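You operate a simulated robot arm through the tools that you are given. There is no shell and no other tool. Be economical: measure what you need, move in short steps, check, and stop when the job is done.

You run a simulated robot arm. Do the job below in one go: nothing can be reset, and whatever is moved stays where it is left.

## Task
Tighten the motor flange crosswise: 1, then 3, then 2 and 4.
Fine: blue key, screws on their marks, key back; the flange reads 0.00.
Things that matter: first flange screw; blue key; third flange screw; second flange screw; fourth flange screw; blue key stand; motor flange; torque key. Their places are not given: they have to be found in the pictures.

The check looks at the end state, three seconds after you hand in, the way a careful person would. Anything else that was tipped, shoved, dropped, spilled or broken makes it a failure.

## Robot
A 6-joint arm with a two-finger parallel gripper, fixed in place. Base frame: the origin is at the foot of the arm, x ahead of it, y to its left, z up; the work surface is at about z = 4. Units: mm, rad, N and s.
With the tool pointing down near the work surface it reaches from about 140 to 580 mm from the base axis. Its first joint turns from -1.152 to 1.152 rad. Payload 2.1 kg.
The tool frame sits at the grasp point between the pads (the TCP): z along the fingers, y along the line on which they close. The tips reach 30 mm beyond it. Largest opening 94 mm; finger width 28, thickness 10; the body of the gripper, 50 by 96 mm, starts 55 mm behind the TCP.
Orientation is that of the tool frame in the base frame, as [roll, pitch, yaw] about the fixed x, y, z axes, in that order (R = Rz(yaw) Ry(pitch) Rx(roll)). With the fingers straight down and closing along the base's y, the tool's x points along the base's -x, its y along +y and its z along -z.

## Interface
- The arm moves only by the tool step_arm. Its argument "moves" is a list of rows, each an object (a shift or turn left out is 0, a gripper value left out holds the last) with "gripper": the finger opening in mm, from 0 to 94; "slide": the shift along the base's x, y, z in units of 400 mm (1.0 is 400 mm), a list of three; "angular": the turn, a rotation vector about the base's x, y, z in units of 45 degrees (1.0 is 45 degrees), a list of three. In form: [{"gripper": gripper, "slide": [dx, dy, dz], "angular": [ax, ay, az]}, ...]. A call has 1 to 20 rows; each row is the pose to reach, as a shift and turn from the pose commanded when the call began. A call with a number of a shift or a turn outside -1 to 1 is refused whole. Rows are played at 5 a second. More than 50 mm and 0.15 rad between two rows, or a gripper value outside its range, and nothing of the call is played. A pose out of reach is approached as far as the arm can. The call stops where the force on the tool passes 40 N (or 10 N more than at its start, if that is more) or the arm is blocked; 0.2 s more then pass. The fingers move at their own pace (about 72 mm/s each) and stop on an object; they squeeze with about 40 N. The grip force told is the motor's: it shows also when the fingers shut on nothing. Time passes only in rows, and 0.2 s behind the last, so rows that repeat a pose let the fingers close. It gives the time, the measured TCP pose, the force on the tool (base axes), the opening and the grip force at its end, in the units of the frame above (readings bear some noise).
- Cameras (640 x 400 px; columns grow to the right, rows downward): "scene" is fixed at [69, -386.3, 477.7]; the picture's right is [0.61, -0.79, 0.00], its down [-0.49, -0.38, -0.79] and it looks along [0.62, 0.48, -0.62] (base axes); focal length 243 px, centre (320, 200). "wrist" rides on the gripper at [-37, 0, -58] in the tool frame; the picture's right is [0.00, -1.00, 0.00], its down [0.97, 0.00, -0.24] and it looks along [0.24, 0.00, 0.97] (tool axes); focal length 218 px, centre (320, 200).
- capture(camera): a new picture of that camera. It takes no simulated time.
- pixel_to_xyz(camera, pixels): for up to 12 pixels [column, row] of the newest picture of that camera ("zoom" is the newest enlarged one), the place [x, y, z] in the base frame of the surface seen there, good to about 2 mm. It takes no simulated time.
- zoom(camera, box): a new picture of the part [left, top, right, bottom] of that camera's present view, enlarged. It takes no simulated time.
- job_done(): hands the job in; it is judged then, once.

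Keep the steps short. Do not move on a guess: measure, check each grasp and each placing, and mend mistakes. In all there are 80 turns and 54 pictures (those below and enlarged ones count). Leave the gripper open and the arm clear of the work at the hand-in unless told otherwise, and finish with a single line.

The tools are called after ">>>" as name(argument=value, ...) on one line, values as JSON. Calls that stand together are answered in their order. step_arm: Moves the arm, as the interface text tells. Its arguments: {"type":"object","properties":{"moves":{"type":"array"}},"required":["moves"]} The other tools are called the same way: capture (camera) takes a picture; pixel_to_xyz (camera, pixels) gives the place of the surface under pixels of a picture; zoom (camera, box) takes an enlarged picture of a part of a camera's view; job_done () hands the job in.

At the start:

```text
time_s: 0.0
position: [362.2, 24.7, 310.3]
ee_rot: [-3.141, 0.001, -3.141]
ft_force: [0.2, 0.6, 0.9]
opening: 93.9
gripper_force: 0.0
```

scene: 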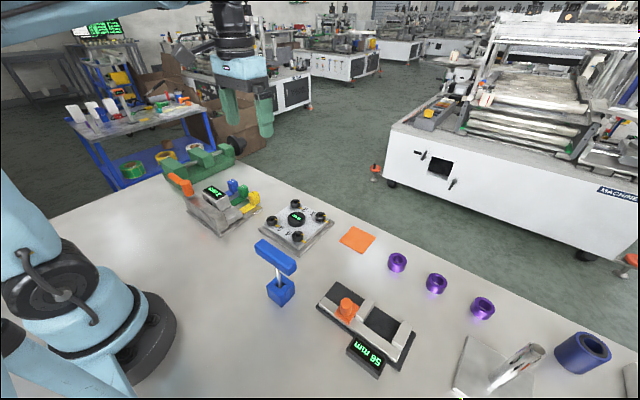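
wrist: 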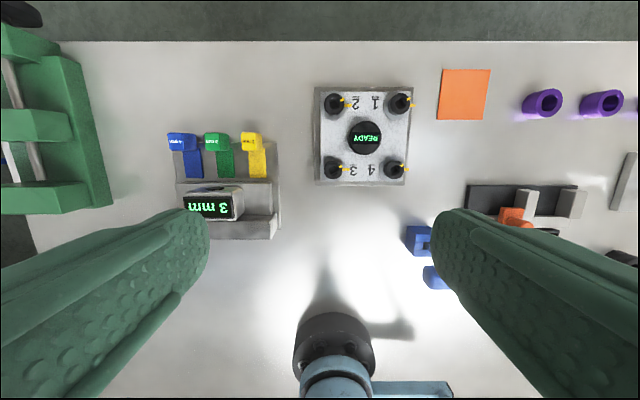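

I see the flange (READY, screws numbered 1–4), a blue T-shaped key in a blue stand, and a rack with small coloured keys reading "3 mm". I'll zoom in on all of these before moving.

>>> zoom(camera="scene", box=[240, 190, 350, 260])

>>> zoom(camera="scene", box=[150, 140, 270, 240])

>>> zoom(camera="scene", box=[230, 220, 430, 390])

>>> zoom(camera="wrist", box=[300, 70, 430, 200])

```text
5.71 times, centred on (295, 225) of scene
```

zoom: 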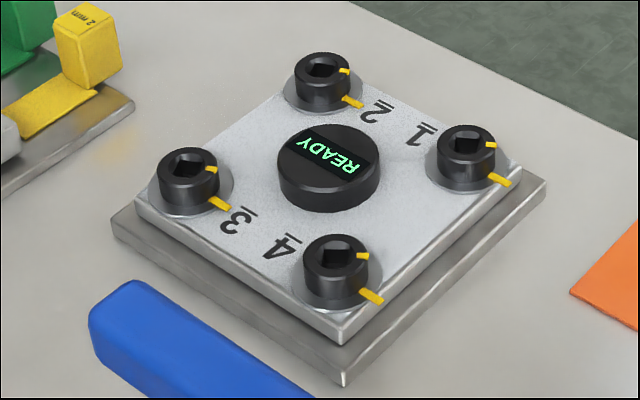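

```text
4.00 times, centred on (210, 190) of scene
```

zoom: 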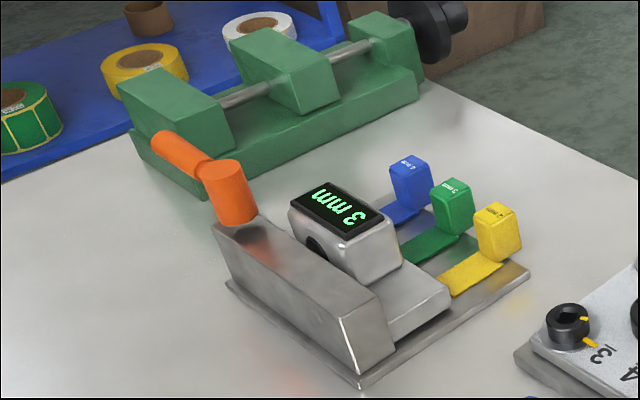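

```text
2.35 times, centred on (330, 305) of scene
```

zoom: 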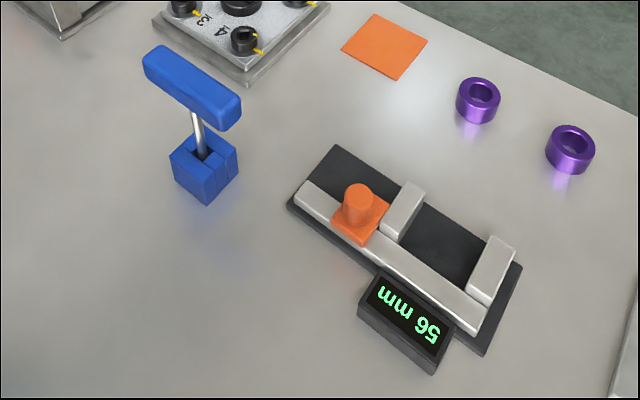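

```text
3.08 times, centred on (365, 135) of wrist
```

zoom: 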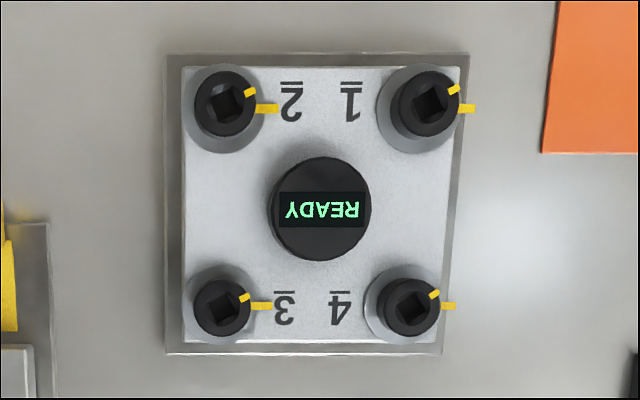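

The screws' yellow lines sit about 30° anticlockwise of the plate marks. Next I'll measure the screws, the marks, and the blue key's handle, shaft and stand.

>>> pixel_to_xyz(camera="wrist", pixels=[[398, 103], [334, 103], [332, 168], [394, 169], [364, 128], [316, 88], [410, 88], [318, 183], [406, 185], [350, 150]])

>>> pixel_to_xyz(camera="scene", pixels=[[262, 243], [292, 265], [276, 254], [281, 276], [282, 290], [269, 285], [294, 283], [280, 284], [256, 248], [285, 270]])

>>> zoom(camera="scene", box=[245, 230, 310, 310])

```text
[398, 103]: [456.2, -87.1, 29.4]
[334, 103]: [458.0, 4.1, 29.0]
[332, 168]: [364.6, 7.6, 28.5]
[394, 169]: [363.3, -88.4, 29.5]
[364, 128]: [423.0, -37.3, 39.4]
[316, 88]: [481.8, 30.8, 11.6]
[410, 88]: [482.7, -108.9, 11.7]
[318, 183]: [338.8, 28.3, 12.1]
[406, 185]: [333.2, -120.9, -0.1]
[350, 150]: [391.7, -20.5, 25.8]
```

```text
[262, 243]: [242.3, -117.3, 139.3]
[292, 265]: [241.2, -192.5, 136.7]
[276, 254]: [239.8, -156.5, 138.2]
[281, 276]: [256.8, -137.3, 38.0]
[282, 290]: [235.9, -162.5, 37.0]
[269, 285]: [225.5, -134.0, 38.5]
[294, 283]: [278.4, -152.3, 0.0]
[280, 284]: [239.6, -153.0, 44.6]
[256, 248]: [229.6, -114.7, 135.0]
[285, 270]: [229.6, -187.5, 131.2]
```

```text
5.00 times, centred on (278, 270) of scene
```

zoom: 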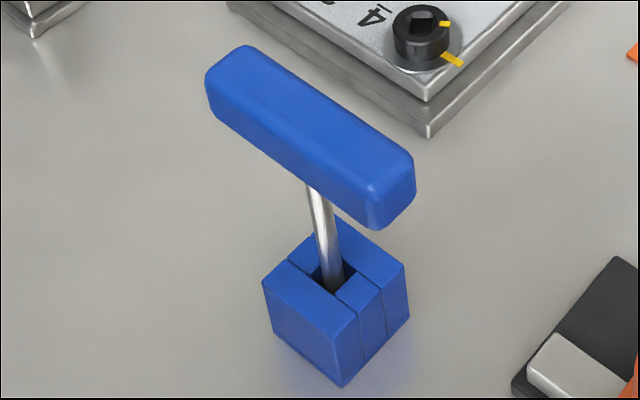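

The key's handle lies along y, about 80–90 mm long, with its top near z = 139, and the stand is near (245, -150). Now I'll zoom on each screw for the socket angle and exact centre.

>>> zoom(camera="wrist", box=[382, 90, 414, 110])

>>> pixel_to_xyz(camera="zoom", pixels=[[320, 200], [200, 200], [440, 200], [320, 100], [320, 300], [400, 150], [420, 240], [520, 240], [300, 260]])

```text
16.00 times, centred on (398, 100) of wrist
```

zoom: 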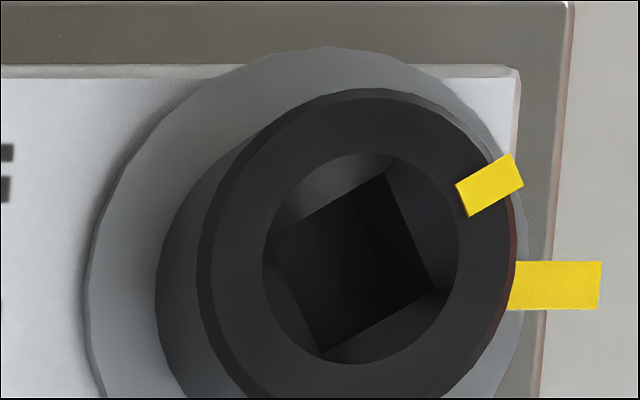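

```text
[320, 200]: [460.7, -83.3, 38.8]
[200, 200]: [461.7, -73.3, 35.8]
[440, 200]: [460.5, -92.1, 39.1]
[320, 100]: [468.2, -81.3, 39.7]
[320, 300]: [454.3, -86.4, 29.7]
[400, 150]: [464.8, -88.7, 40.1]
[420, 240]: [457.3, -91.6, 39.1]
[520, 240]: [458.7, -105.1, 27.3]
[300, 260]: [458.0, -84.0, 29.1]
```

Screw 1 is at about (457, -88), top z ≈ 39.5. Its socket edges run parallel to its line, about 29° off the mark. Now the other three screws.

>>> zoom(camera="wrist", box=[318, 93, 350, 113])

>>> zoom(camera="wrist", box=[318, 158, 350, 178])

>>> zoom(camera="wrist", box=[380, 158, 412, 178])

>>> zoom(camera="wrist", box=[345, 116, 385, 156])

```text
16.00 times, centred on (334, 103) of wrist
```

zoom: 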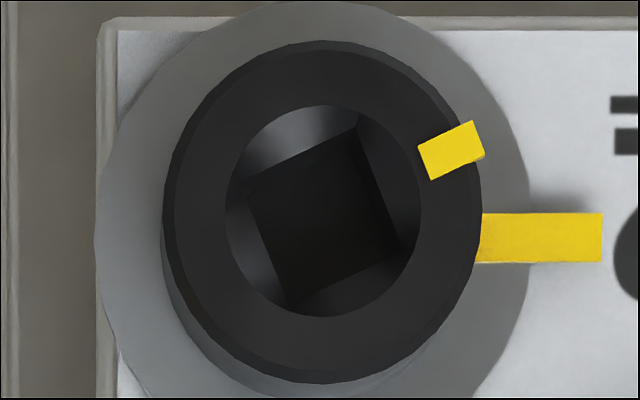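

```text
16.00 times, centred on (334, 168) of wrist
```

zoom: 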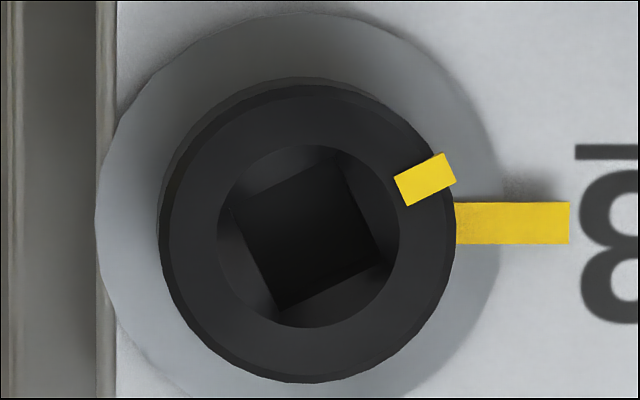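

```text
16.00 times, centred on (396, 168) of wrist
```

zoom: 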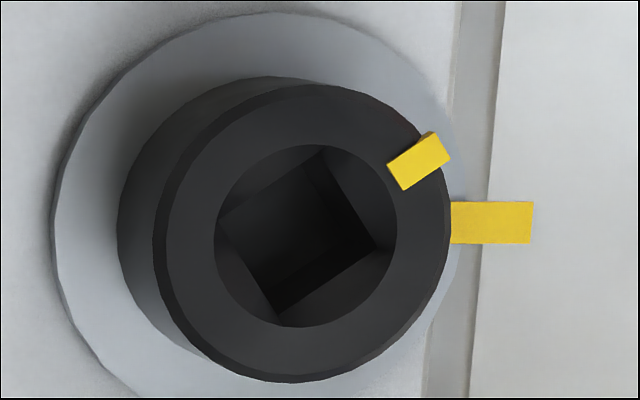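

```text
10.00 times, centred on (365, 136) of wrist
```

zoom: 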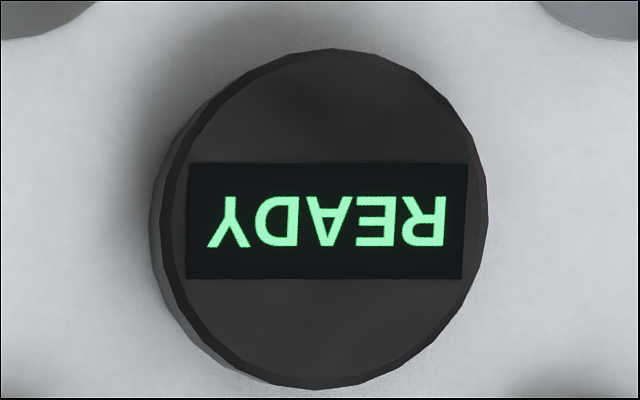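

Estimated so far:

| Screw | x, y | Angle off mark |
|---|---|---|
| 1 | (457, -88) | 29° |
| 2 | (457, 5) | 24° |
| 3 | (364, 5) | 26° |
| 4 | (364, -88) | 35° |

All need a clockwise turn. Next I go above the key at the present height, turning the gripper by -45° (half of the needed -90°).

>>> step_arm(moves=[{"gripper": 94, "slide": [-0.05, -0.074, 0], "angular": [0, 0, -0.167]}, {"slide": [-0.1, -0.148, 0], "angular": [0, 0, -0.333]}, {"slide": [-0.15, -0.221, 0], "angular": [0, 0, -0.5]}, {"slide": [-0.2, -0.295, 0], "angular": [0, 0, -0.667]}, {"slide": [-0.25, -0.369, 0], "angular": [0, 0, -0.833]}, {"slide": [-0.298, -0.442, 0], "angular": [0, 0, -1]}, {"slide": [-0.298, -0.442, 0], "angular": [0, 0, -1]}])

>>> step_arm(moves=[{"angular": [0, 0, -0.167]}, {"angular": [0, 0, -0.333]}, {"angular": [0, 0, -0.5]}, {"angular": [0, 0, -0.667]}, {"angular": [0, 0, -0.833]}, {"angular": [0, 0, -1]}, {"angular": [0, 0, -1]}, {"angular": [0, 0, -1]}])

>>> capture(camera="wrist")

```text
time_s: 1.6
position: [243.9, -152.0, 310.7]
ee_rot: [3.141, 0.0, 2.356]
ft_force: [0.1, 0.2, 0.7]
opening: 94.1
gripper_force: 0.0
```

```text
time_s: 3.4
position: [242.8, -150.9, 311.0]
ee_rot: [3.142, 0.001, 1.569]
ft_force: [-0.3, -0.4, -1.1]
opening: 93.8
gripper_force: 0.0
```

```text
41 pictures are left
```

wrist: 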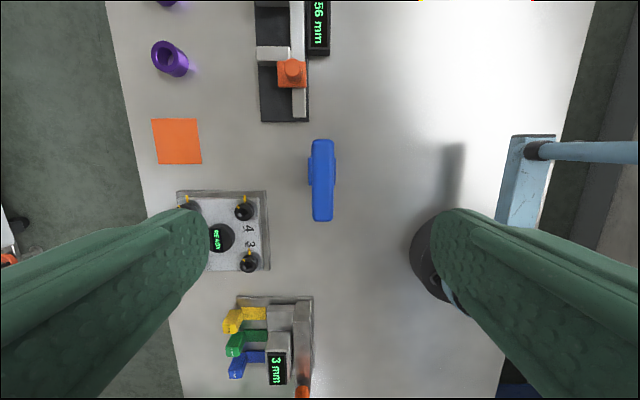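

The handle is at columns 311–334, rows 139–221. I'll measure its edges.

>>> zoom(camera="wrist", box=[240, 130, 400, 230])

>>> pixel_to_xyz(camera="wrist", pixels=[[323, 145], [323, 180], [323, 215], [316, 180], [331, 180], [322, 221], [310, 165]])

```text
4.00 times, centred on (320, 180) of wrist
```

zoom: 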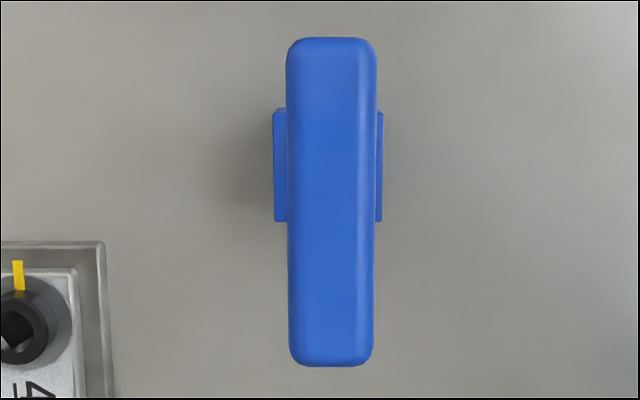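

```text
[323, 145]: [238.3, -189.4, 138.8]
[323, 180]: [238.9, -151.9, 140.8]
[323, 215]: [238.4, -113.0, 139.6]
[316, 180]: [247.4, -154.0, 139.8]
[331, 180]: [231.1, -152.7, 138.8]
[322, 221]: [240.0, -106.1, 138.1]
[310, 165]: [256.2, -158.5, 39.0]
```

The handle centre is at about (240, -150), 24 wide and 89 long, aligned with y. Next I shift over it, go down to z = 128 with the fingers open, and stop to check.

>>> step_arm(moves=[{"slide": [-0.0075, 0.004, -0.09]}, {"slide": [-0.0075, 0.004, -0.18]}, {"slide": [-0.0075, 0.004, -0.27]}, {"slide": [-0.0075, 0.004, -0.36]}, {"slide": [-0.0075, 0.004, -0.42]}, {"slide": [-0.0075, 0.004, -0.456]}, {"slide": [-0.0075, 0.004, -0.456]}])

>>> capture(camera="scene")

>>> capture(camera="wrist")

```text
time_s: 5.0
position: [238.2, -149.6, 127.8]
ee_rot: [-3.141, 0.001, 1.571]
ft_force: [-0.5, 0.5, -0.2]
opening: 94.1
gripper_force: 0.0
```

```text
39 pictures are left
```

scene: 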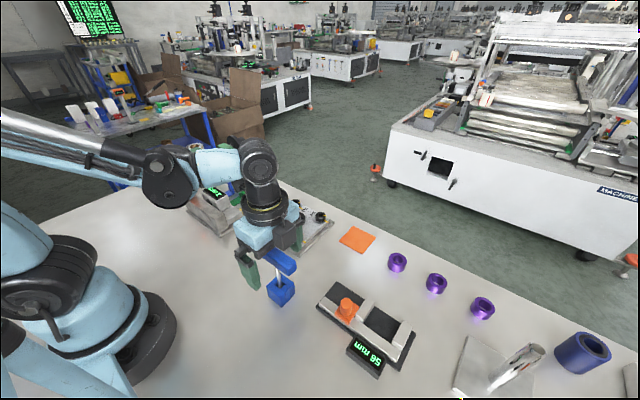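

```text
38 pictures are left
```

wrist: 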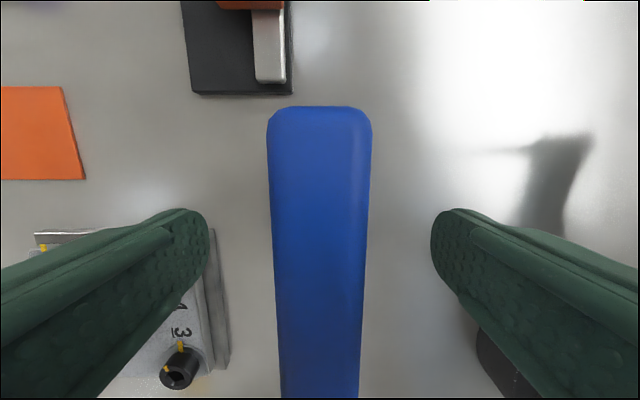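

The handle is centred between the fingers (columns 268–372). Now I close the gripper.

>>> step_arm(moves=[{"gripper": 50}, {"gripper": 30}, {"gripper": 20}, {"gripper": 15}, {"gripper": 15}, {"gripper": 15}])

```text
time_s: 6.4
position: [239.6, -150.2, 127.4]
ee_rot: [3.141, 0.0, 1.57]
ft_force: [0.0, 0.0, 0.3]
opening: 27.5
gripper_force: 40.0
```

The fingers hold at 27.5 mm with 40 N. I'll lift straight up 100 mm and look.

>>> step_arm(moves=[{"slide": [0, 0, 0.02]}, {"slide": [0, 0, 0.05]}, {"slide": [0, 0, 0.1]}, {"slide": [0, 0, 0.175]}, {"slide": [0, 0, 0.25]}, {"slide": [0, 0, 0.25]}])

>>> zoom(camera="scene", box=[220, 170, 340, 310])

```text
time_s: 7.8
position: [240.2, -149.3, 228.0]
ee_rot: [3.142, 0.001, 1.569]
ft_force: [1.0, 0.8, -0.4]
opening: 27.5
gripper_force: 40.2
```

```text
2.86 times, centred on (280, 240) of scene
```

zoom: 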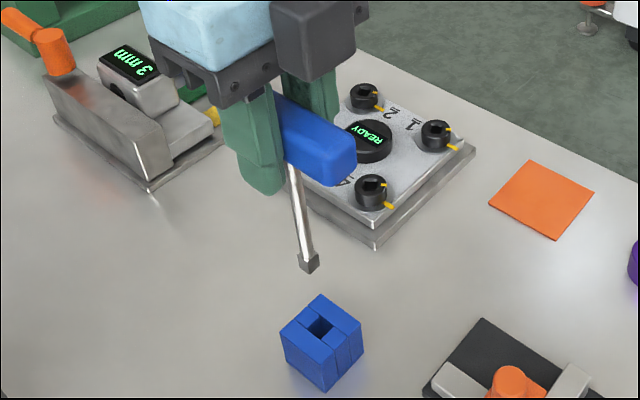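

The key came out with a square tip. I'll zoom in to measure the tip and the stand's hole, for later.

>>> zoom(camera="scene", box=[256, 230, 304, 260])

>>> zoom(camera="scene", box=[254, 250, 318, 310])

>>> pixel_to_xyz(camera="zoom", pixels=[[255, 55], [270, 85], [240, 85], [245, 110], [268, 110]])

```text
13.33 times, centred on (280, 245) of scene
```

zoom: 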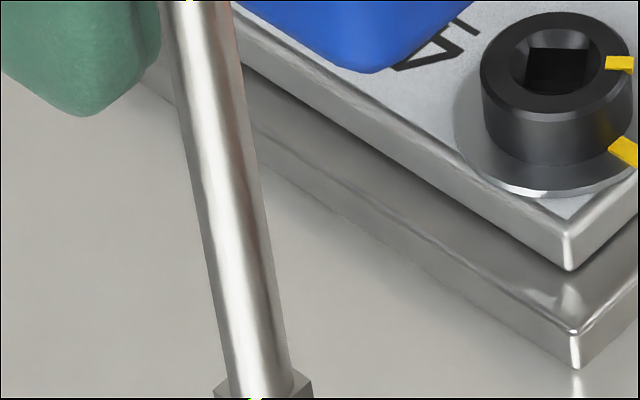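

```text
6.67 times, centred on (286, 280) of scene
```

zoom: 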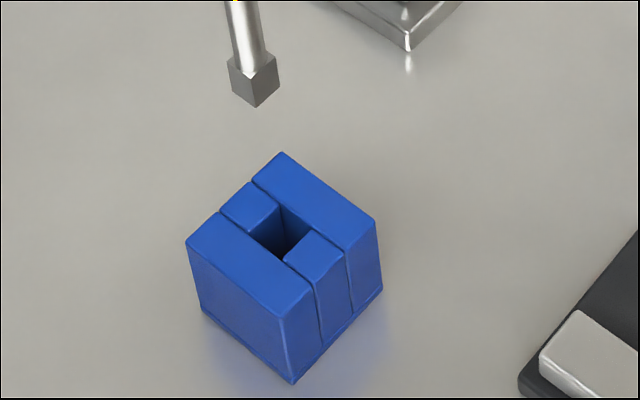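

```text
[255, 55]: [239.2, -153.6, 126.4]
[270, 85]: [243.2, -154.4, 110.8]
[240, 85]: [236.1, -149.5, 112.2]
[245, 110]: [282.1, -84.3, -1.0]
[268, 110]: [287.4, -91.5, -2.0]
```

The tip is square and aligned with the handle. It hangs about 122 mm below the TCP, centred under it at about (240, -150). Next I carry it over screw 1 while turning +29°, then lower to a hover about 20 mm above the socket.

>>> step_arm(moves=[{"slide": [0.09, 0.026, 0], "angular": [0, 0, 0.107]}, {"slide": [0.18, 0.052, 0], "angular": [0, 0, 0.215]}, {"slide": [0.27, 0.078, 0], "angular": [0, 0, 0.322]}, {"slide": [0.36, 0.104, 0], "angular": [0, 0, 0.43]}, {"slide": [0.45, 0.13, 0], "angular": [0, 0, 0.537]}, {"slide": [0.542, 0.1555, 0], "angular": [0, 0, 0.644]}, {"slide": [0.542, 0.1555, -0.05], "angular": [0, 0, 0.644]}, {"slide": [0.542, 0.1555, -0.1075], "angular": [0, 0, 0.644]}, {"slide": [0.542, 0.1555, -0.1075], "angular": [0, 0, 0.644]}])

>>> zoom(camera="scene", box=[290, 185, 346, 225])

```text
time_s: 9.8
position: [455.9, -87.5, 184.5]
ee_rot: [3.141, 0.002, 2.075]
ft_force: [0.4, -0.4, -0.7]
opening: 27.6
gripper_force: 40.4
```

```text
10.00 times, centred on (318, 205) of scene
```

zoom: 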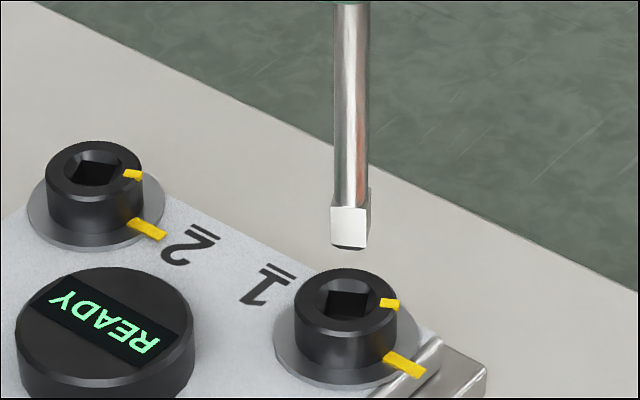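

The tip hangs about 1.2 mm too far right of the socket in this view (351 vs 346). The socket has a wide chamfer to lead it in. I'll correct by (-0.7, +0.9) mm, lower 18 mm, and look again.

>>> step_arm(moves=[{"slide": [-0.0018, 0.0023, -0.015]}, {"slide": [-0.0018, 0.0023, -0.03]}, {"slide": [-0.0018, 0.0023, -0.045]}, {"slide": [-0.0018, 0.0023, -0.045]}])

>>> zoom(camera="scene", box=[300, 190, 340, 220])

```text
time_s: 10.8
position: [455.5, -85.5, 166.0]
ee_rot: [-3.141, -0.001, 2.074]
ft_force: [0.0, 0.5, -0.5]
opening: 27.4
gripper_force: 39.9
```

```text
13.33 times, centred on (320, 205) of scene
```

zoom: 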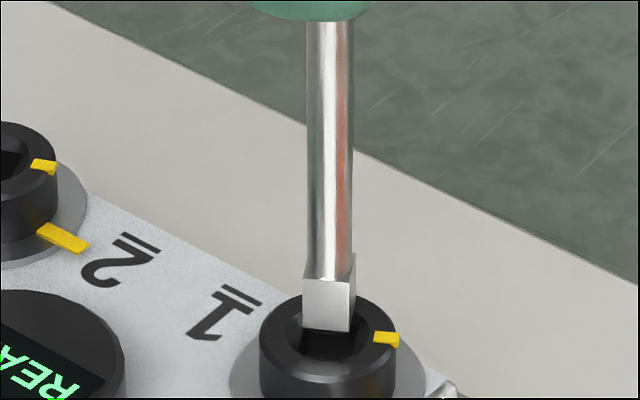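

The tip now lines up with the socket (330 vs 329). I'll lower it slowly by up to 14 mm and watch the force.

>>> step_arm(moves=[{"slide": [0, 0, -0.005]}, {"slide": [0, 0, -0.01]}, {"slide": [0, 0, -0.015]}, {"slide": [0, 0, -0.02]}, {"slide": [0, 0, -0.025]}, {"slide": [0, 0, -0.025]}])

>>> zoom(camera="scene", box=[300, 190, 340, 220])

```text
time_s: 12.2
position: [456.1, -85.0, 156.8]
ee_rot: [-3.141, -0.001, 2.077]
ft_force: [-1.6, 0.6, -1.8]
opening: 27.8
gripper_force: 40.0
```

```text
13.33 times, centred on (320, 205) of scene
```

zoom: 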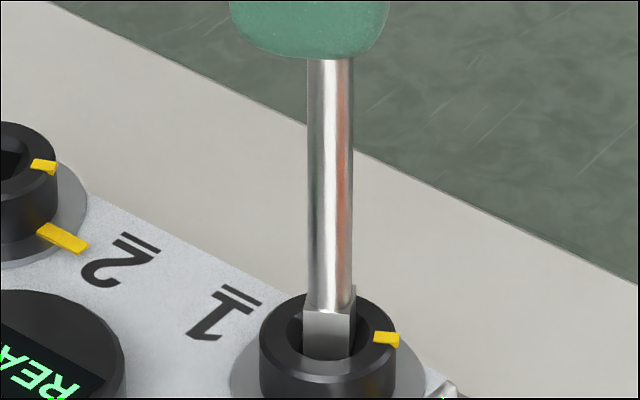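

It is entering cleanly with low force. I'll lower it further in small steps until it seats lightly.

>>> step_arm(moves=[{"slide": [0, 0, -0.0025]}, {"slide": [0, 0, -0.005]}, {"slide": [0, 0, -0.0075]}, {"slide": [0, 0, -0.01]}, {"slide": [0, 0, -0.01]}])

>>> zoom(camera="scene", box=[300, 190, 340, 220])

```text
time_s: 13.4
position: [455.8, -87.9, 153.7]
ee_rot: [3.141, -0.001, 2.075]
ft_force: [0.6, 0.7, 13.0]
opening: 27.9
gripper_force: 40.7
```

```text
13.33 times, centred on (320, 205) of scene
```

zoom: 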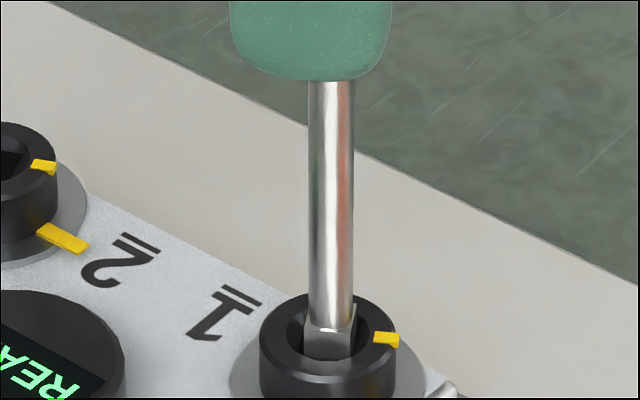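

The tip has seated on the socket bottom (13 N). I'll ease up 1 mm and turn clockwise 29°, then check the mark.

>>> step_arm(moves=[{"slide": [0, 0, 0.0025], "angular": [0, 0, 0]}, {"slide": [0, 0, 0.0025], "angular": [0, 0, -0.1]}, {"slide": [0, 0, 0.0025], "angular": [0, 0, -0.2]}, {"slide": [0, 0, 0.0025], "angular": [0, 0, -0.3]}, {"slide": [0, 0, 0.0025], "angular": [0, 0, -0.4]}, {"slide": [0, 0, 0.0025], "angular": [0, 0, -0.5]}, {"slide": [0, 0, 0.0025], "angular": [0, 0, -0.6]}, {"slide": [0, 0, 0.0025], "angular": [0, 0, -0.644]}, {"slide": [0, 0, 0.0025], "angular": [0, 0, -0.644]}])

>>> zoom(camera="scene", box=[288, 195, 344, 235])

```text
time_s: 15.4
position: [455.1, -87.0, 153.5]
ee_rot: [3.141, 0.001, 1.569]
ft_force: [1.0, 5.0, -1.7]
opening: 27.7
gripper_force: 39.9
```

```text
10.00 times, centred on (316, 215) of scene
```

zoom: 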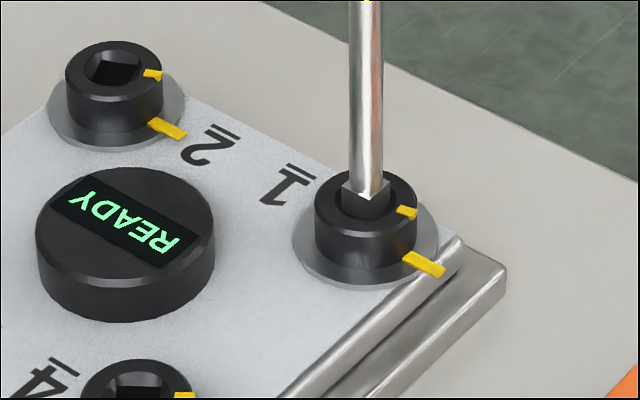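

The screw's line now looks close to its mark. I'll zoom tightly to judge it.

>>> zoom(camera="scene", box=[312, 208, 336, 223])

>>> pixel_to_xyz(camera="zoom", pixels=[[470, 145], [500, 160], [440, 133], [480, 280], [520, 300], [570, 325]])

```text
16.00 times, centred on (324, 216) of scene
```

zoom: 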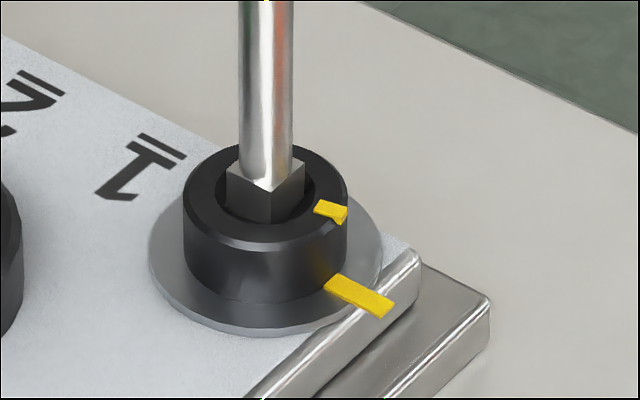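

```text
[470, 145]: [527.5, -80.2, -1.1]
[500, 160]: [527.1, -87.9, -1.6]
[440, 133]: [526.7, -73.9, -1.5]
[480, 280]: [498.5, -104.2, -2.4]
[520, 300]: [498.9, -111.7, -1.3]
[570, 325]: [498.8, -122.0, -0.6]
```

The scene view can't settle a few degrees. I'll pull the key straight out, move above screw 3 without entering, and look at screw 1 from above with the wrist camera.

>>> step_arm(moves=[{"slide": [0, 0, 0.01]}, {"slide": [0, 0, 0.03]}, {"slide": [0, 0, 0.08]}, {"slide": [0, 0, 0.16]}, {"slide": [-0.08, 0.08, 0.18]}, {"slide": [-0.155, 0.155, 0.18]}, {"slide": [-0.232, 0.232, 0.18]}, {"slide": [-0.232, 0.232, 0.18]}])

>>> capture(camera="wrist")

```text
time_s: 17.2
position: [363.3, 5.7, 224.3]
ee_rot: [-3.141, 0.001, 1.571]
ft_force: [0.4, 0.1, -0.4]
opening: 27.7
gripper_force: 40.0
```

```text
28 pictures are left
```

wrist: 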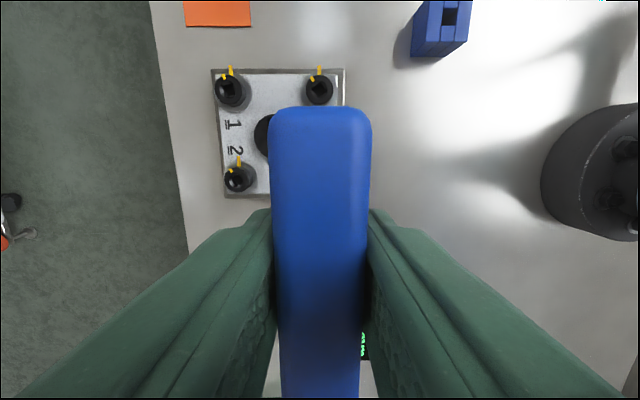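

>>> zoom(camera="wrist", box=[214, 60, 254, 110])

```text
8.00 times, centred on (234, 85) of wrist
```

zoom: 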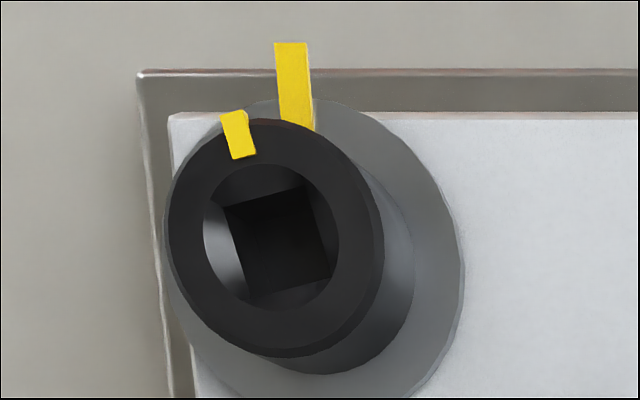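

From above, screw 1 still lacks 13.6°. The square has about 14° of play on either side, so the key must be turned past by that lag. I return to screw 1 with the key at +7° and lower it in.

>>> step_arm(moves=[{"slide": [0.08, -0.08, 0], "angular": [0, 0, 0.08]}, {"slide": [0.155, -0.155, 0], "angular": [0, 0, 0.156]}, {"slide": [0.232, -0.232, 0], "angular": [0, 0, 0.156]}, {"slide": [0.232, -0.232, -0.08], "angular": [0, 0, 0.156]}, {"slide": [0.232, -0.232, -0.14], "angular": [0, 0, 0.156]}, {"slide": [0.232, -0.232, -0.155], "angular": [0, 0, 0.156]}, {"slide": [0.232, -0.232, -0.165], "angular": [0, 0, 0.156]}, {"slide": [0.232, -0.232, -0.175], "angular": [0, 0, 0.156]}, {"slide": [0.232, -0.232, -0.18], "angular": [0, 0, 0.156]}, {"slide": [0.232, -0.232, -0.18], "angular": [0, 0, 0.156]}])

>>> step_arm(moves=[{"angular": [0, 0, -0.1]}, {"angular": [0, 0, -0.2]}, {"angular": [0, 0, -0.3]}, {"angular": [0, 0, -0.4]}, {"angular": [0, 0, -0.458]}, {"angular": [0, 0, -0.458]}])

>>> zoom(camera="scene", box=[288, 195, 344, 235])

```text
time_s: 19.4
position: [456.0, -86.9, 153.5]
ee_rot: [-3.141, 0.0, 1.692]
ft_force: [-1.2, -1.0, -1.4]
opening: 27.5
gripper_force: 40.4
```

```text
time_s: 20.8
position: [455.1, -86.8, 153.8]
ee_rot: [-3.141, 0.0, 1.332]
ft_force: [2.3, -2.9, -9.5]
opening: 27.6
gripper_force: 40.1
```

```text
10.00 times, centred on (316, 215) of scene
```

zoom: 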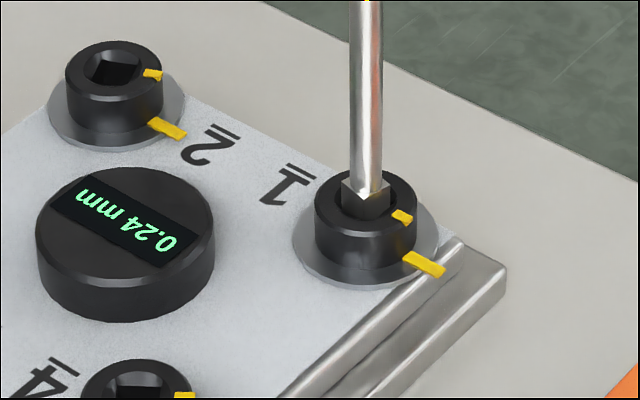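

The display woke up and reads 0.24 mm. I'll pull the key out, carry it above screw 3 with yaw +26° (a change of +39.6°), and check screw 1 from above.

>>> step_arm(moves=[{"slide": [0, 0, 0.01]}, {"slide": [0, 0, 0.03]}, {"slide": [0, 0, 0.08]}, {"slide": [0, 0, 0.16]}, {"slide": [-0.05, 0.05, 0.18], "angular": [0, 0, 0.17]}, {"slide": [-0.1, 0.1, 0.18], "angular": [0, 0, 0.34]}, {"slide": [-0.15, 0.15, 0.18], "angular": [0, 0, 0.51]}, {"slide": [-0.2, 0.2, 0.18], "angular": [0, 0, 0.68]}, {"slide": [-0.232, 0.232, 0.18], "angular": [0, 0, 0.8]}, {"slide": [-0.232, 0.232, 0.18], "angular": [0, 0, 0.88]}, {"slide": [-0.232, 0.232, 0.18], "angular": [0, 0, 0.88]}])

>>> capture(camera="wrist")

```text
time_s: 23.2
position: [363.7, 6.0, 226.6]
ee_rot: [-3.141, 0.001, 2.024]
ft_force: [-0.3, -0.5, -0.8]
opening: 27.5
gripper_force: 40.3
```

```text
25 pictures are left
```

wrist: 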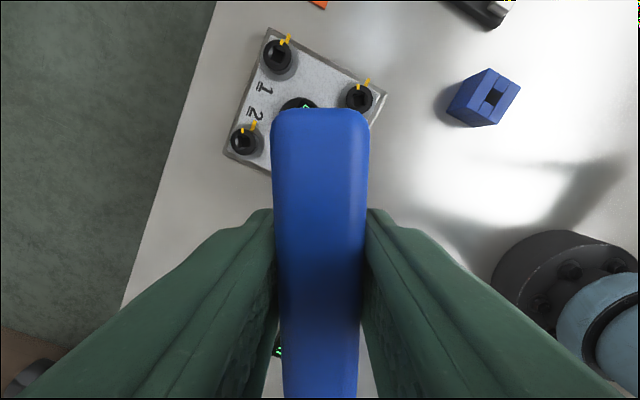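

>>> zoom(camera="wrist", box=[262, 25, 302, 75])

```text
8.00 times, centred on (282, 50) of wrist
```

zoom: 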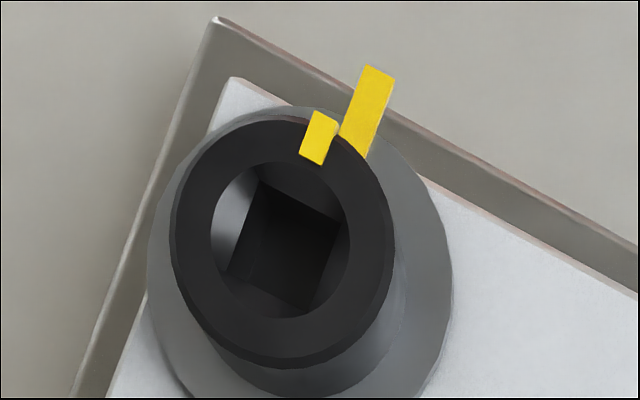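

Screw 1 is now on its mark to within about 1°. Next is screw 3: I lower the key (yaw +26°) straight down in small steps and check.

>>> step_arm(moves=[{"slide": [0, 0, -0.08]}, {"slide": [0, 0, -0.13]}, {"slide": [0, 0, -0.145]}, {"slide": [0, 0, -0.15]}, {"slide": [0, 0, -0.155]}, {"slide": [0, 0, -0.16]}, {"slide": [0, 0, -0.165]}, {"slide": [0, 0, -0.17]}, {"slide": [0, 0, -0.175]}, {"slide": [0, 0, -0.18]}, {"slide": [0, 0, -0.18]}])

>>> zoom(camera="scene", box=[252, 195, 300, 225])

```text
time_s: 25.6
position: [363.0, 5.6, 154.3]
ee_rot: [-3.141, 0.0, 2.024]
ft_force: [-0.3, 0.2, 33.5]
opening: 27.8
gripper_force: 40.4
```

```text
13.33 times, centred on (276, 210) of scene
```

zoom: 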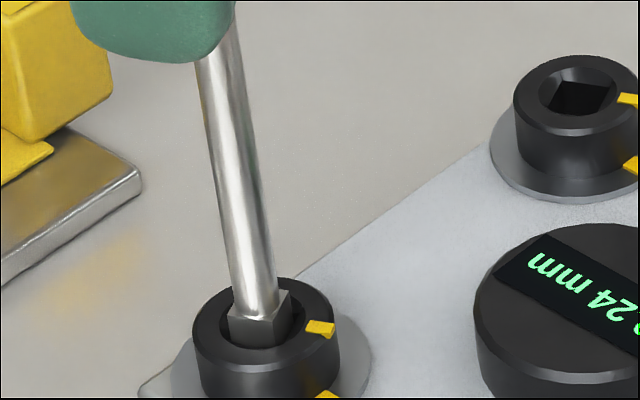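

It is fully in but pressing 33 N on the bottom. I'll lift 1.5 mm and turn clockwise 39° (26° plus the 13° lag).

>>> step_arm(moves=[{"slide": [0, 0, 0.004]}, {"slide": [0, 0, 0.004], "angular": [0, 0, -0.1]}, {"slide": [0, 0, 0.004], "angular": [0, 0, -0.2]}, {"slide": [0, 0, 0.004], "angular": [0, 0, -0.3]}, {"slide": [0, 0, 0.004], "angular": [0, 0, -0.4]}, {"slide": [0, 0, 0.004], "angular": [0, 0, -0.5]}, {"slide": [0, 0, 0.004], "angular": [0, 0, -0.6]}, {"slide": [0, 0, 0.004], "angular": [0, 0, -0.7]}, {"slide": [0, 0, 0.004], "angular": [0, 0, -0.8]}, {"slide": [0, 0, 0.004], "angular": [0, 0, -0.867]}, {"slide": [0, 0, 0.004], "angular": [0, 0, -0.867]}])

>>> zoom(camera="scene", box=[252, 195, 308, 235])

```text
time_s: 28.0
position: [363.1, 6.9, 155.2]
ee_rot: [3.14, 0.001, 1.343]
ft_force: [0.2, -3.6, 19.5]
opening: 27.6
gripper_force: 40.0
```

```text
10.00 times, centred on (280, 215) of scene
```

zoom: 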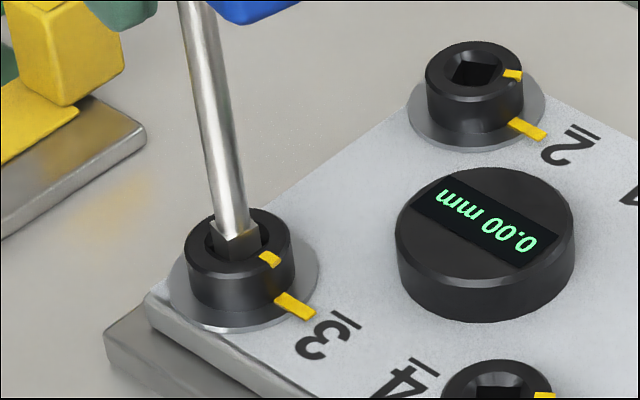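

The flange reads 0.00 mm. I pull the key straight out and go to a viewpoint at (456, 66), from which the wrist camera can see screw 3 next to the fingers.

>>> step_arm(moves=[{"slide": [0, 0, 0.01]}, {"slide": [0, 0, 0.03]}, {"slide": [0, 0, 0.08]}, {"slide": [0, 0, 0.16]}, {"slide": [0.06, 0.04, 0.176], "angular": [0, 0, 0.1]}, {"slide": [0.12, 0.08, 0.176], "angular": [0, 0, 0.2]}, {"slide": [0.18, 0.12, 0.176], "angular": [0, 0, 0.289]}, {"slide": [0.232, 0.15, 0.176], "angular": [0, 0, 0.289]}, {"slide": [0.232, 0.15, 0.176], "angular": [0, 0, 0.289]}])

>>> capture(camera="wrist")

```text
time_s: 30.0
position: [455.1, 67.3, 226.6]
ee_rot: [3.142, 0.001, 1.571]
ft_force: [-0.5, 0.5, -1.8]
opening: 27.6
gripper_force: 40.2
```

```text
21 pictures are left
```

wrist: 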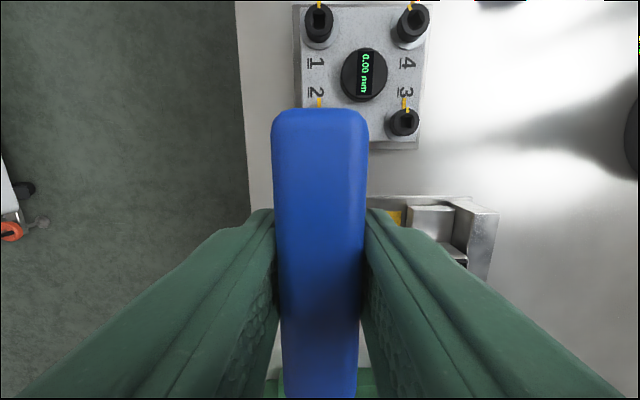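

>>> zoom(camera="wrist", box=[388, 90, 428, 140])

```text
8.00 times, centred on (408, 115) of wrist
```

zoom: 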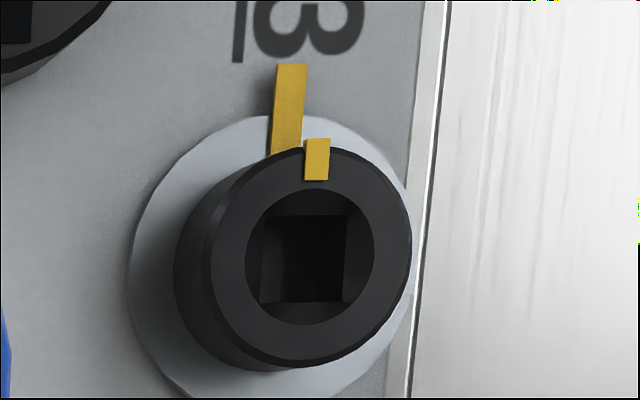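

Screw 3's socket edges are level in the picture, so it sits on its mark, and the display still reads 0.00 mm. Now screw 2: I move to (456, 6), set yaw +24°, and lower it in.

>>> step_arm(moves=[{"slide": [0, -0.05, 0], "angular": [0, 0, 0.18]}, {"slide": [0, -0.1, 0], "angular": [0, 0, 0.36]}, {"slide": [0, -0.15, 0], "angular": [0, 0, 0.533]}, {"slide": [0, -0.15, -0.08], "angular": [0, 0, 0.533]}, {"slide": [0, -0.15, -0.13], "angular": [0, 0, 0.533]}, {"slide": [0, -0.15, -0.145], "angular": [0, 0, 0.533]}, {"slide": [0, -0.15, -0.15], "angular": [0, 0, 0.533]}, {"slide": [0, -0.15, -0.155], "angular": [0, 0, 0.533]}, {"slide": [0, -0.15, -0.16], "angular": [0, 0, 0.533]}, {"slide": [0, -0.15, -0.165], "angular": [0, 0, 0.533]}, {"slide": [0, -0.15, -0.17], "angular": [0, 0, 0.533]}, {"slide": [0, -0.15, -0.174], "angular": [0, 0, 0.533]}, {"slide": [0, -0.15, -0.174], "angular": [0, 0, 0.533]}])

>>> zoom(camera="scene", box=[276, 185, 332, 225])

```text
time_s: 32.8
position: [455.4, 6.2, 156.7]
ee_rot: [-3.14, -0.001, 1.989]
ft_force: [-0.3, 0.9, 13.0]
opening: 27.6
gripper_force: 40.2
```

```text
10.00 times, centred on (304, 205) of scene
```

zoom: 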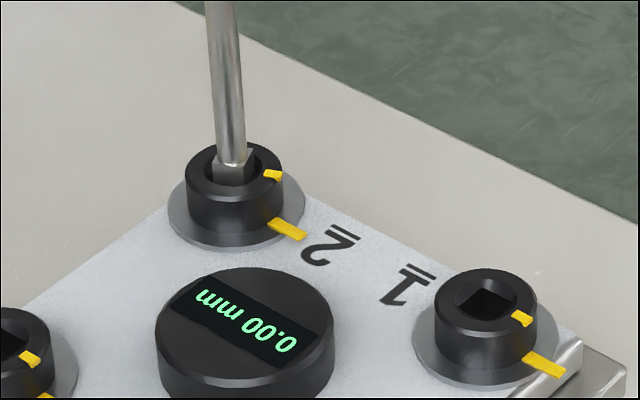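

It is seated with 13 N. I turn it clockwise 37°, to the same final key angle that worked before.

>>> step_arm(moves=[{"slide": [0, 0, 0.002]}, {"slide": [0, 0, 0.002], "angular": [0, 0, -0.1]}, {"slide": [0, 0, 0.002], "angular": [0, 0, -0.2]}, {"slide": [0, 0, 0.002], "angular": [0, 0, -0.3]}, {"slide": [0, 0, 0.002], "angular": [0, 0, -0.4]}, {"slide": [0, 0, 0.002], "angular": [0, 0, -0.5]}, {"slide": [0, 0, 0.002], "angular": [0, 0, -0.6]}, {"slide": [0, 0, 0.002], "angular": [0, 0, -0.7]}, {"slide": [0, 0, 0.002], "angular": [0, 0, -0.8]}, {"slide": [0, 0, 0.002], "angular": [0, 0, -0.822]}, {"slide": [0, 0, 0.002], "angular": [0, 0, -0.822]}])

>>> zoom(camera="scene", box=[276, 185, 332, 225])

```text
time_s: 35.2
position: [455.9, 6.5, 158.2]
ee_rot: [-3.141, 0.001, 1.343]
ft_force: [1.3, 2.4, 5.8]
opening: 27.9
gripper_force: 39.8
```

```text
10.00 times, centred on (304, 205) of scene
```

zoom: 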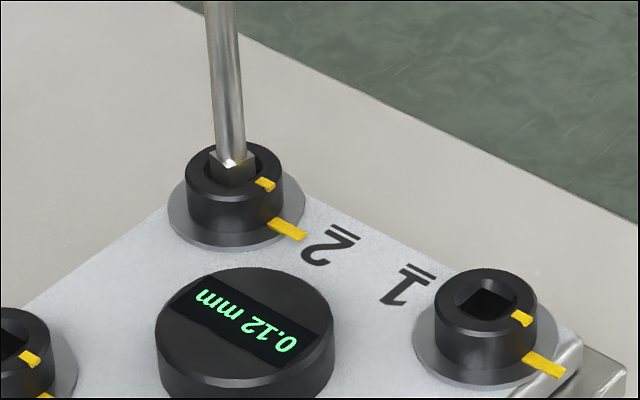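

It reads 0.12 mm with screw 2 on its mark, as expected before the fourth. I pull the key out and move above screw 4 with yaw +30°, within the play.

>>> step_arm(moves=[{"slide": [0, 0, 0.01]}, {"slide": [0, 0, 0.03]}, {"slide": [0, 0, 0.08]}, {"slide": [0, 0, 0.16]}, {"slide": [-0.05, -0.05, 0.172], "angular": [0, 0, 0.18]}, {"slide": [-0.1, -0.1, 0.172], "angular": [0, 0, 0.36]}, {"slide": [-0.15, -0.15, 0.172], "angular": [0, 0, 0.54]}, {"slide": [-0.2, -0.2, 0.172], "angular": [0, 0, 0.72]}, {"slide": [-0.232, -0.232, 0.172], "angular": [0, 0, 0.9]}, {"slide": [-0.232, -0.232, 0.172], "angular": [0, 0, 0.956]}, {"slide": [-0.232, -0.232, 0.172], "angular": [0, 0, 0.956]}])

>>> step_arm(moves=[{"slide": [0, 0, -0.08]}, {"slide": [0, 0, -0.13]}, {"slide": [0, 0, -0.145]}, {"slide": [0, 0, -0.15]}, {"slide": [0, 0, -0.155]}, {"slide": [0, 0, -0.16]}, {"slide": [0, 0, -0.165]}, {"slide": [0, 0, -0.17]}, {"slide": [0, 0, -0.172]}, {"slide": [0, 0, -0.172]}])

>>> zoom(camera="scene", box=[272, 205, 328, 245])

```text
time_s: 37.6
position: [363.7, -87.4, 225.6]
ee_rot: [-3.14, 0.001, 2.095]
ft_force: [-0.7, 0.6, -0.5]
opening: 27.6
gripper_force: 40.1
```

```text
time_s: 39.8
position: [363.2, -87.0, 156.8]
ee_rot: [3.141, -0.001, 2.095]
ft_force: [0.4, 1.4, 33.2]
opening: 27.7
gripper_force: 39.3
```

```text
10.00 times, centred on (300, 225) of scene
```

zoom: 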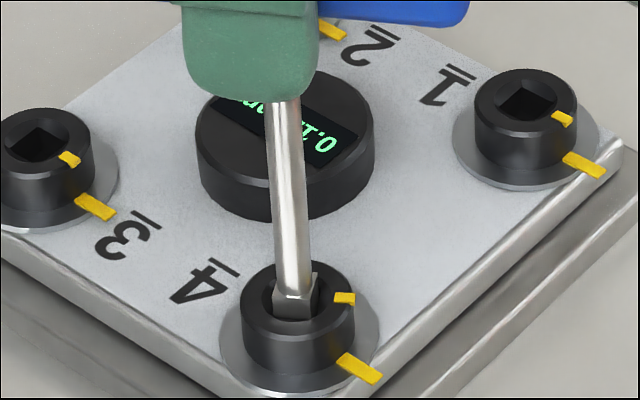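

The key is in the socket. I ease up 1.2 mm and turn clockwise 43° to the same final key angle.

>>> step_arm(moves=[{"slide": [0, 0, 0.003]}, {"slide": [0, 0, 0.003], "angular": [0, 0, -0.1]}, {"slide": [0, 0, 0.003], "angular": [0, 0, -0.2]}, {"slide": [0, 0, 0.003], "angular": [0, 0, -0.3]}, {"slide": [0, 0, 0.003], "angular": [0, 0, -0.4]}, {"slide": [0, 0, 0.003], "angular": [0, 0, -0.5]}, {"slide": [0, 0, 0.003], "angular": [0, 0, -0.6]}, {"slide": [0, 0, 0.003], "angular": [0, 0, -0.7]}, {"slide": [0, 0, 0.003], "angular": [0, 0, -0.8]}, {"slide": [0, 0, 0.003], "angular": [0, 0, -0.9]}, {"slide": [0, 0, 0.003], "angular": [0, 0, -0.956]}, {"slide": [0, 0, 0.003], "angular": [0, 0, -0.956]}])

>>> zoom(camera="scene", box=[272, 205, 328, 245])

```text
time_s: 42.4
position: [363.0, -86.2, 158.3]
ee_rot: [-3.141, 0.001, 1.341]
ft_force: [1.5, -4.8, -8.7]
opening: 27.8
gripper_force: 39.7
```

```text
10.00 times, centred on (300, 225) of scene
```

zoom: 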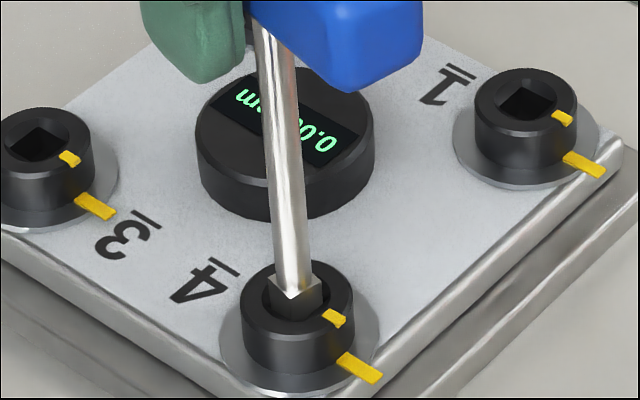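

The flange reads 0.00 mm again. I pull the key out and carry it back above its stand at (240, -150.5), yaw 0, high up.

>>> step_arm(moves=[{"slide": [0, 0, 0.01]}, {"slide": [0, 0, 0.03]}, {"slide": [0, 0, 0.08]}, {"slide": [0, 0, 0.16]}, {"slide": [-0.08, -0.04, 0.17], "angular": [0, 0, 0.1]}, {"slide": [-0.16, -0.08, 0.17], "angular": [0, 0, 0.2]}, {"slide": [-0.24, -0.12, 0.17], "angular": [0, 0, 0.289]}, {"slide": [-0.3082, -0.1578, 0.17], "angular": [0, 0, 0.289]}, {"slide": [-0.3082, -0.1578, 0.17], "angular": [0, 0, 0.289]}])

>>> zoom(camera="scene", box=[254, 225, 318, 305])

>>> zoom(camera="scene", box=[264, 190, 328, 240])

```text
time_s: 44.4
position: [238.3, -148.8, 226.3]
ee_rot: [3.14, -0.001, 1.572]
ft_force: [0.2, 0.2, -1.4]
opening: 28.0
gripper_force: 40.0
```

```text
5.00 times, centred on (286, 265) of scene
```

zoom: 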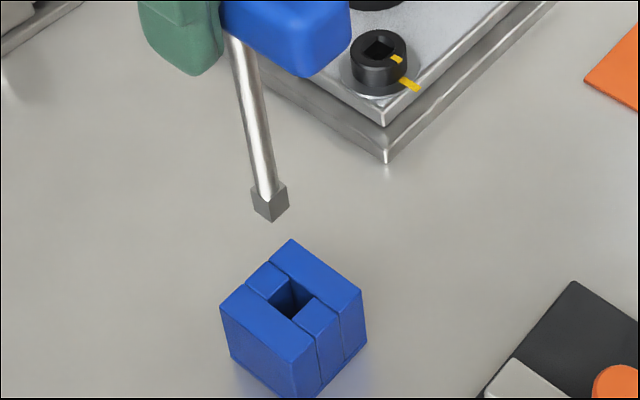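

```text
8.00 times, centred on (296, 215) of scene
```

zoom: 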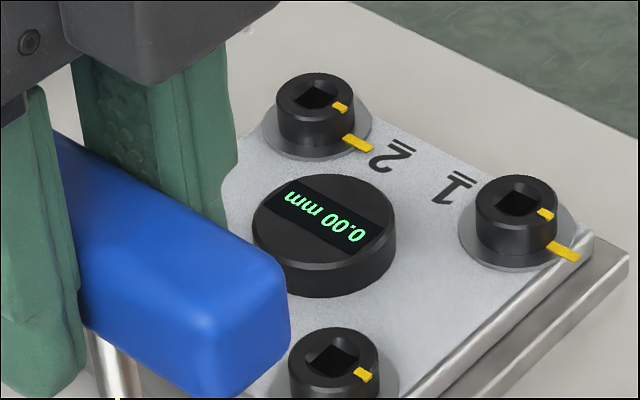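

The flange reads 0.00 mm and all the lines look set. The key has slipped down a few mm in the grip, so it will touch the stand a little earlier. I lower it to just above the hole and check alignment.

>>> step_arm(moves=[{"slide": [0, 0, -0.05]}, {"slide": [0, 0, -0.1]}, {"slide": [0, 0, -0.12]}, {"slide": [0, 0, -0.12]}])

>>> zoom(camera="scene", box=[262, 262, 302, 292])

```text
time_s: 45.4
position: [238.1, -149.2, 178.2]
ee_rot: [3.141, 0.001, 1.57]
ft_force: [-1.5, 0.0, -1.2]
opening: 27.6
gripper_force: 40.4
```

```text
13.33 times, centred on (282, 277) of scene
```

zoom: 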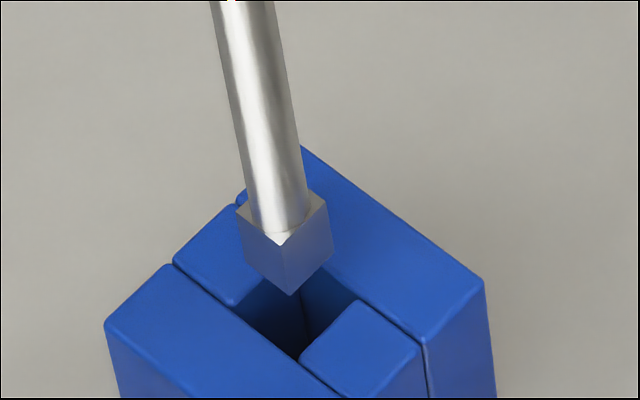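

The tip is nearly over the hole. I lower it 8 mm more and look again.

>>> step_arm(moves=[{"slide": [0, 0, -0.01]}, {"slide": [0, 0, -0.02]}, {"slide": [0, 0, -0.02]}])

>>> zoom(camera="scene", box=[262, 262, 302, 292])

```text
time_s: 46.2
position: [240.5, -148.8, 170.0]
ee_rot: [3.141, 0.001, 1.571]
ft_force: [-0.1, -0.4, -0.3]
opening: 27.7
gripper_force: 40.4
```

```text
13.33 times, centred on (282, 277) of scene
```

zoom: 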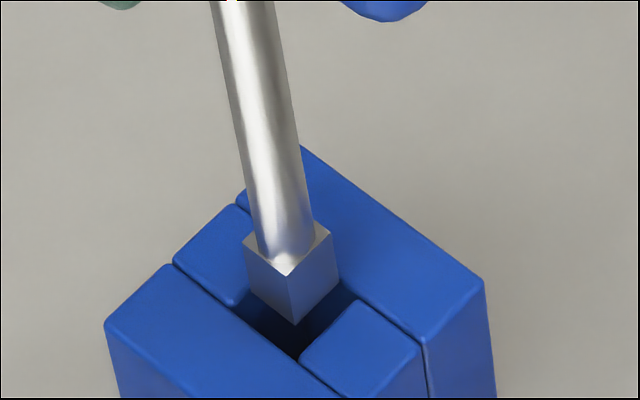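

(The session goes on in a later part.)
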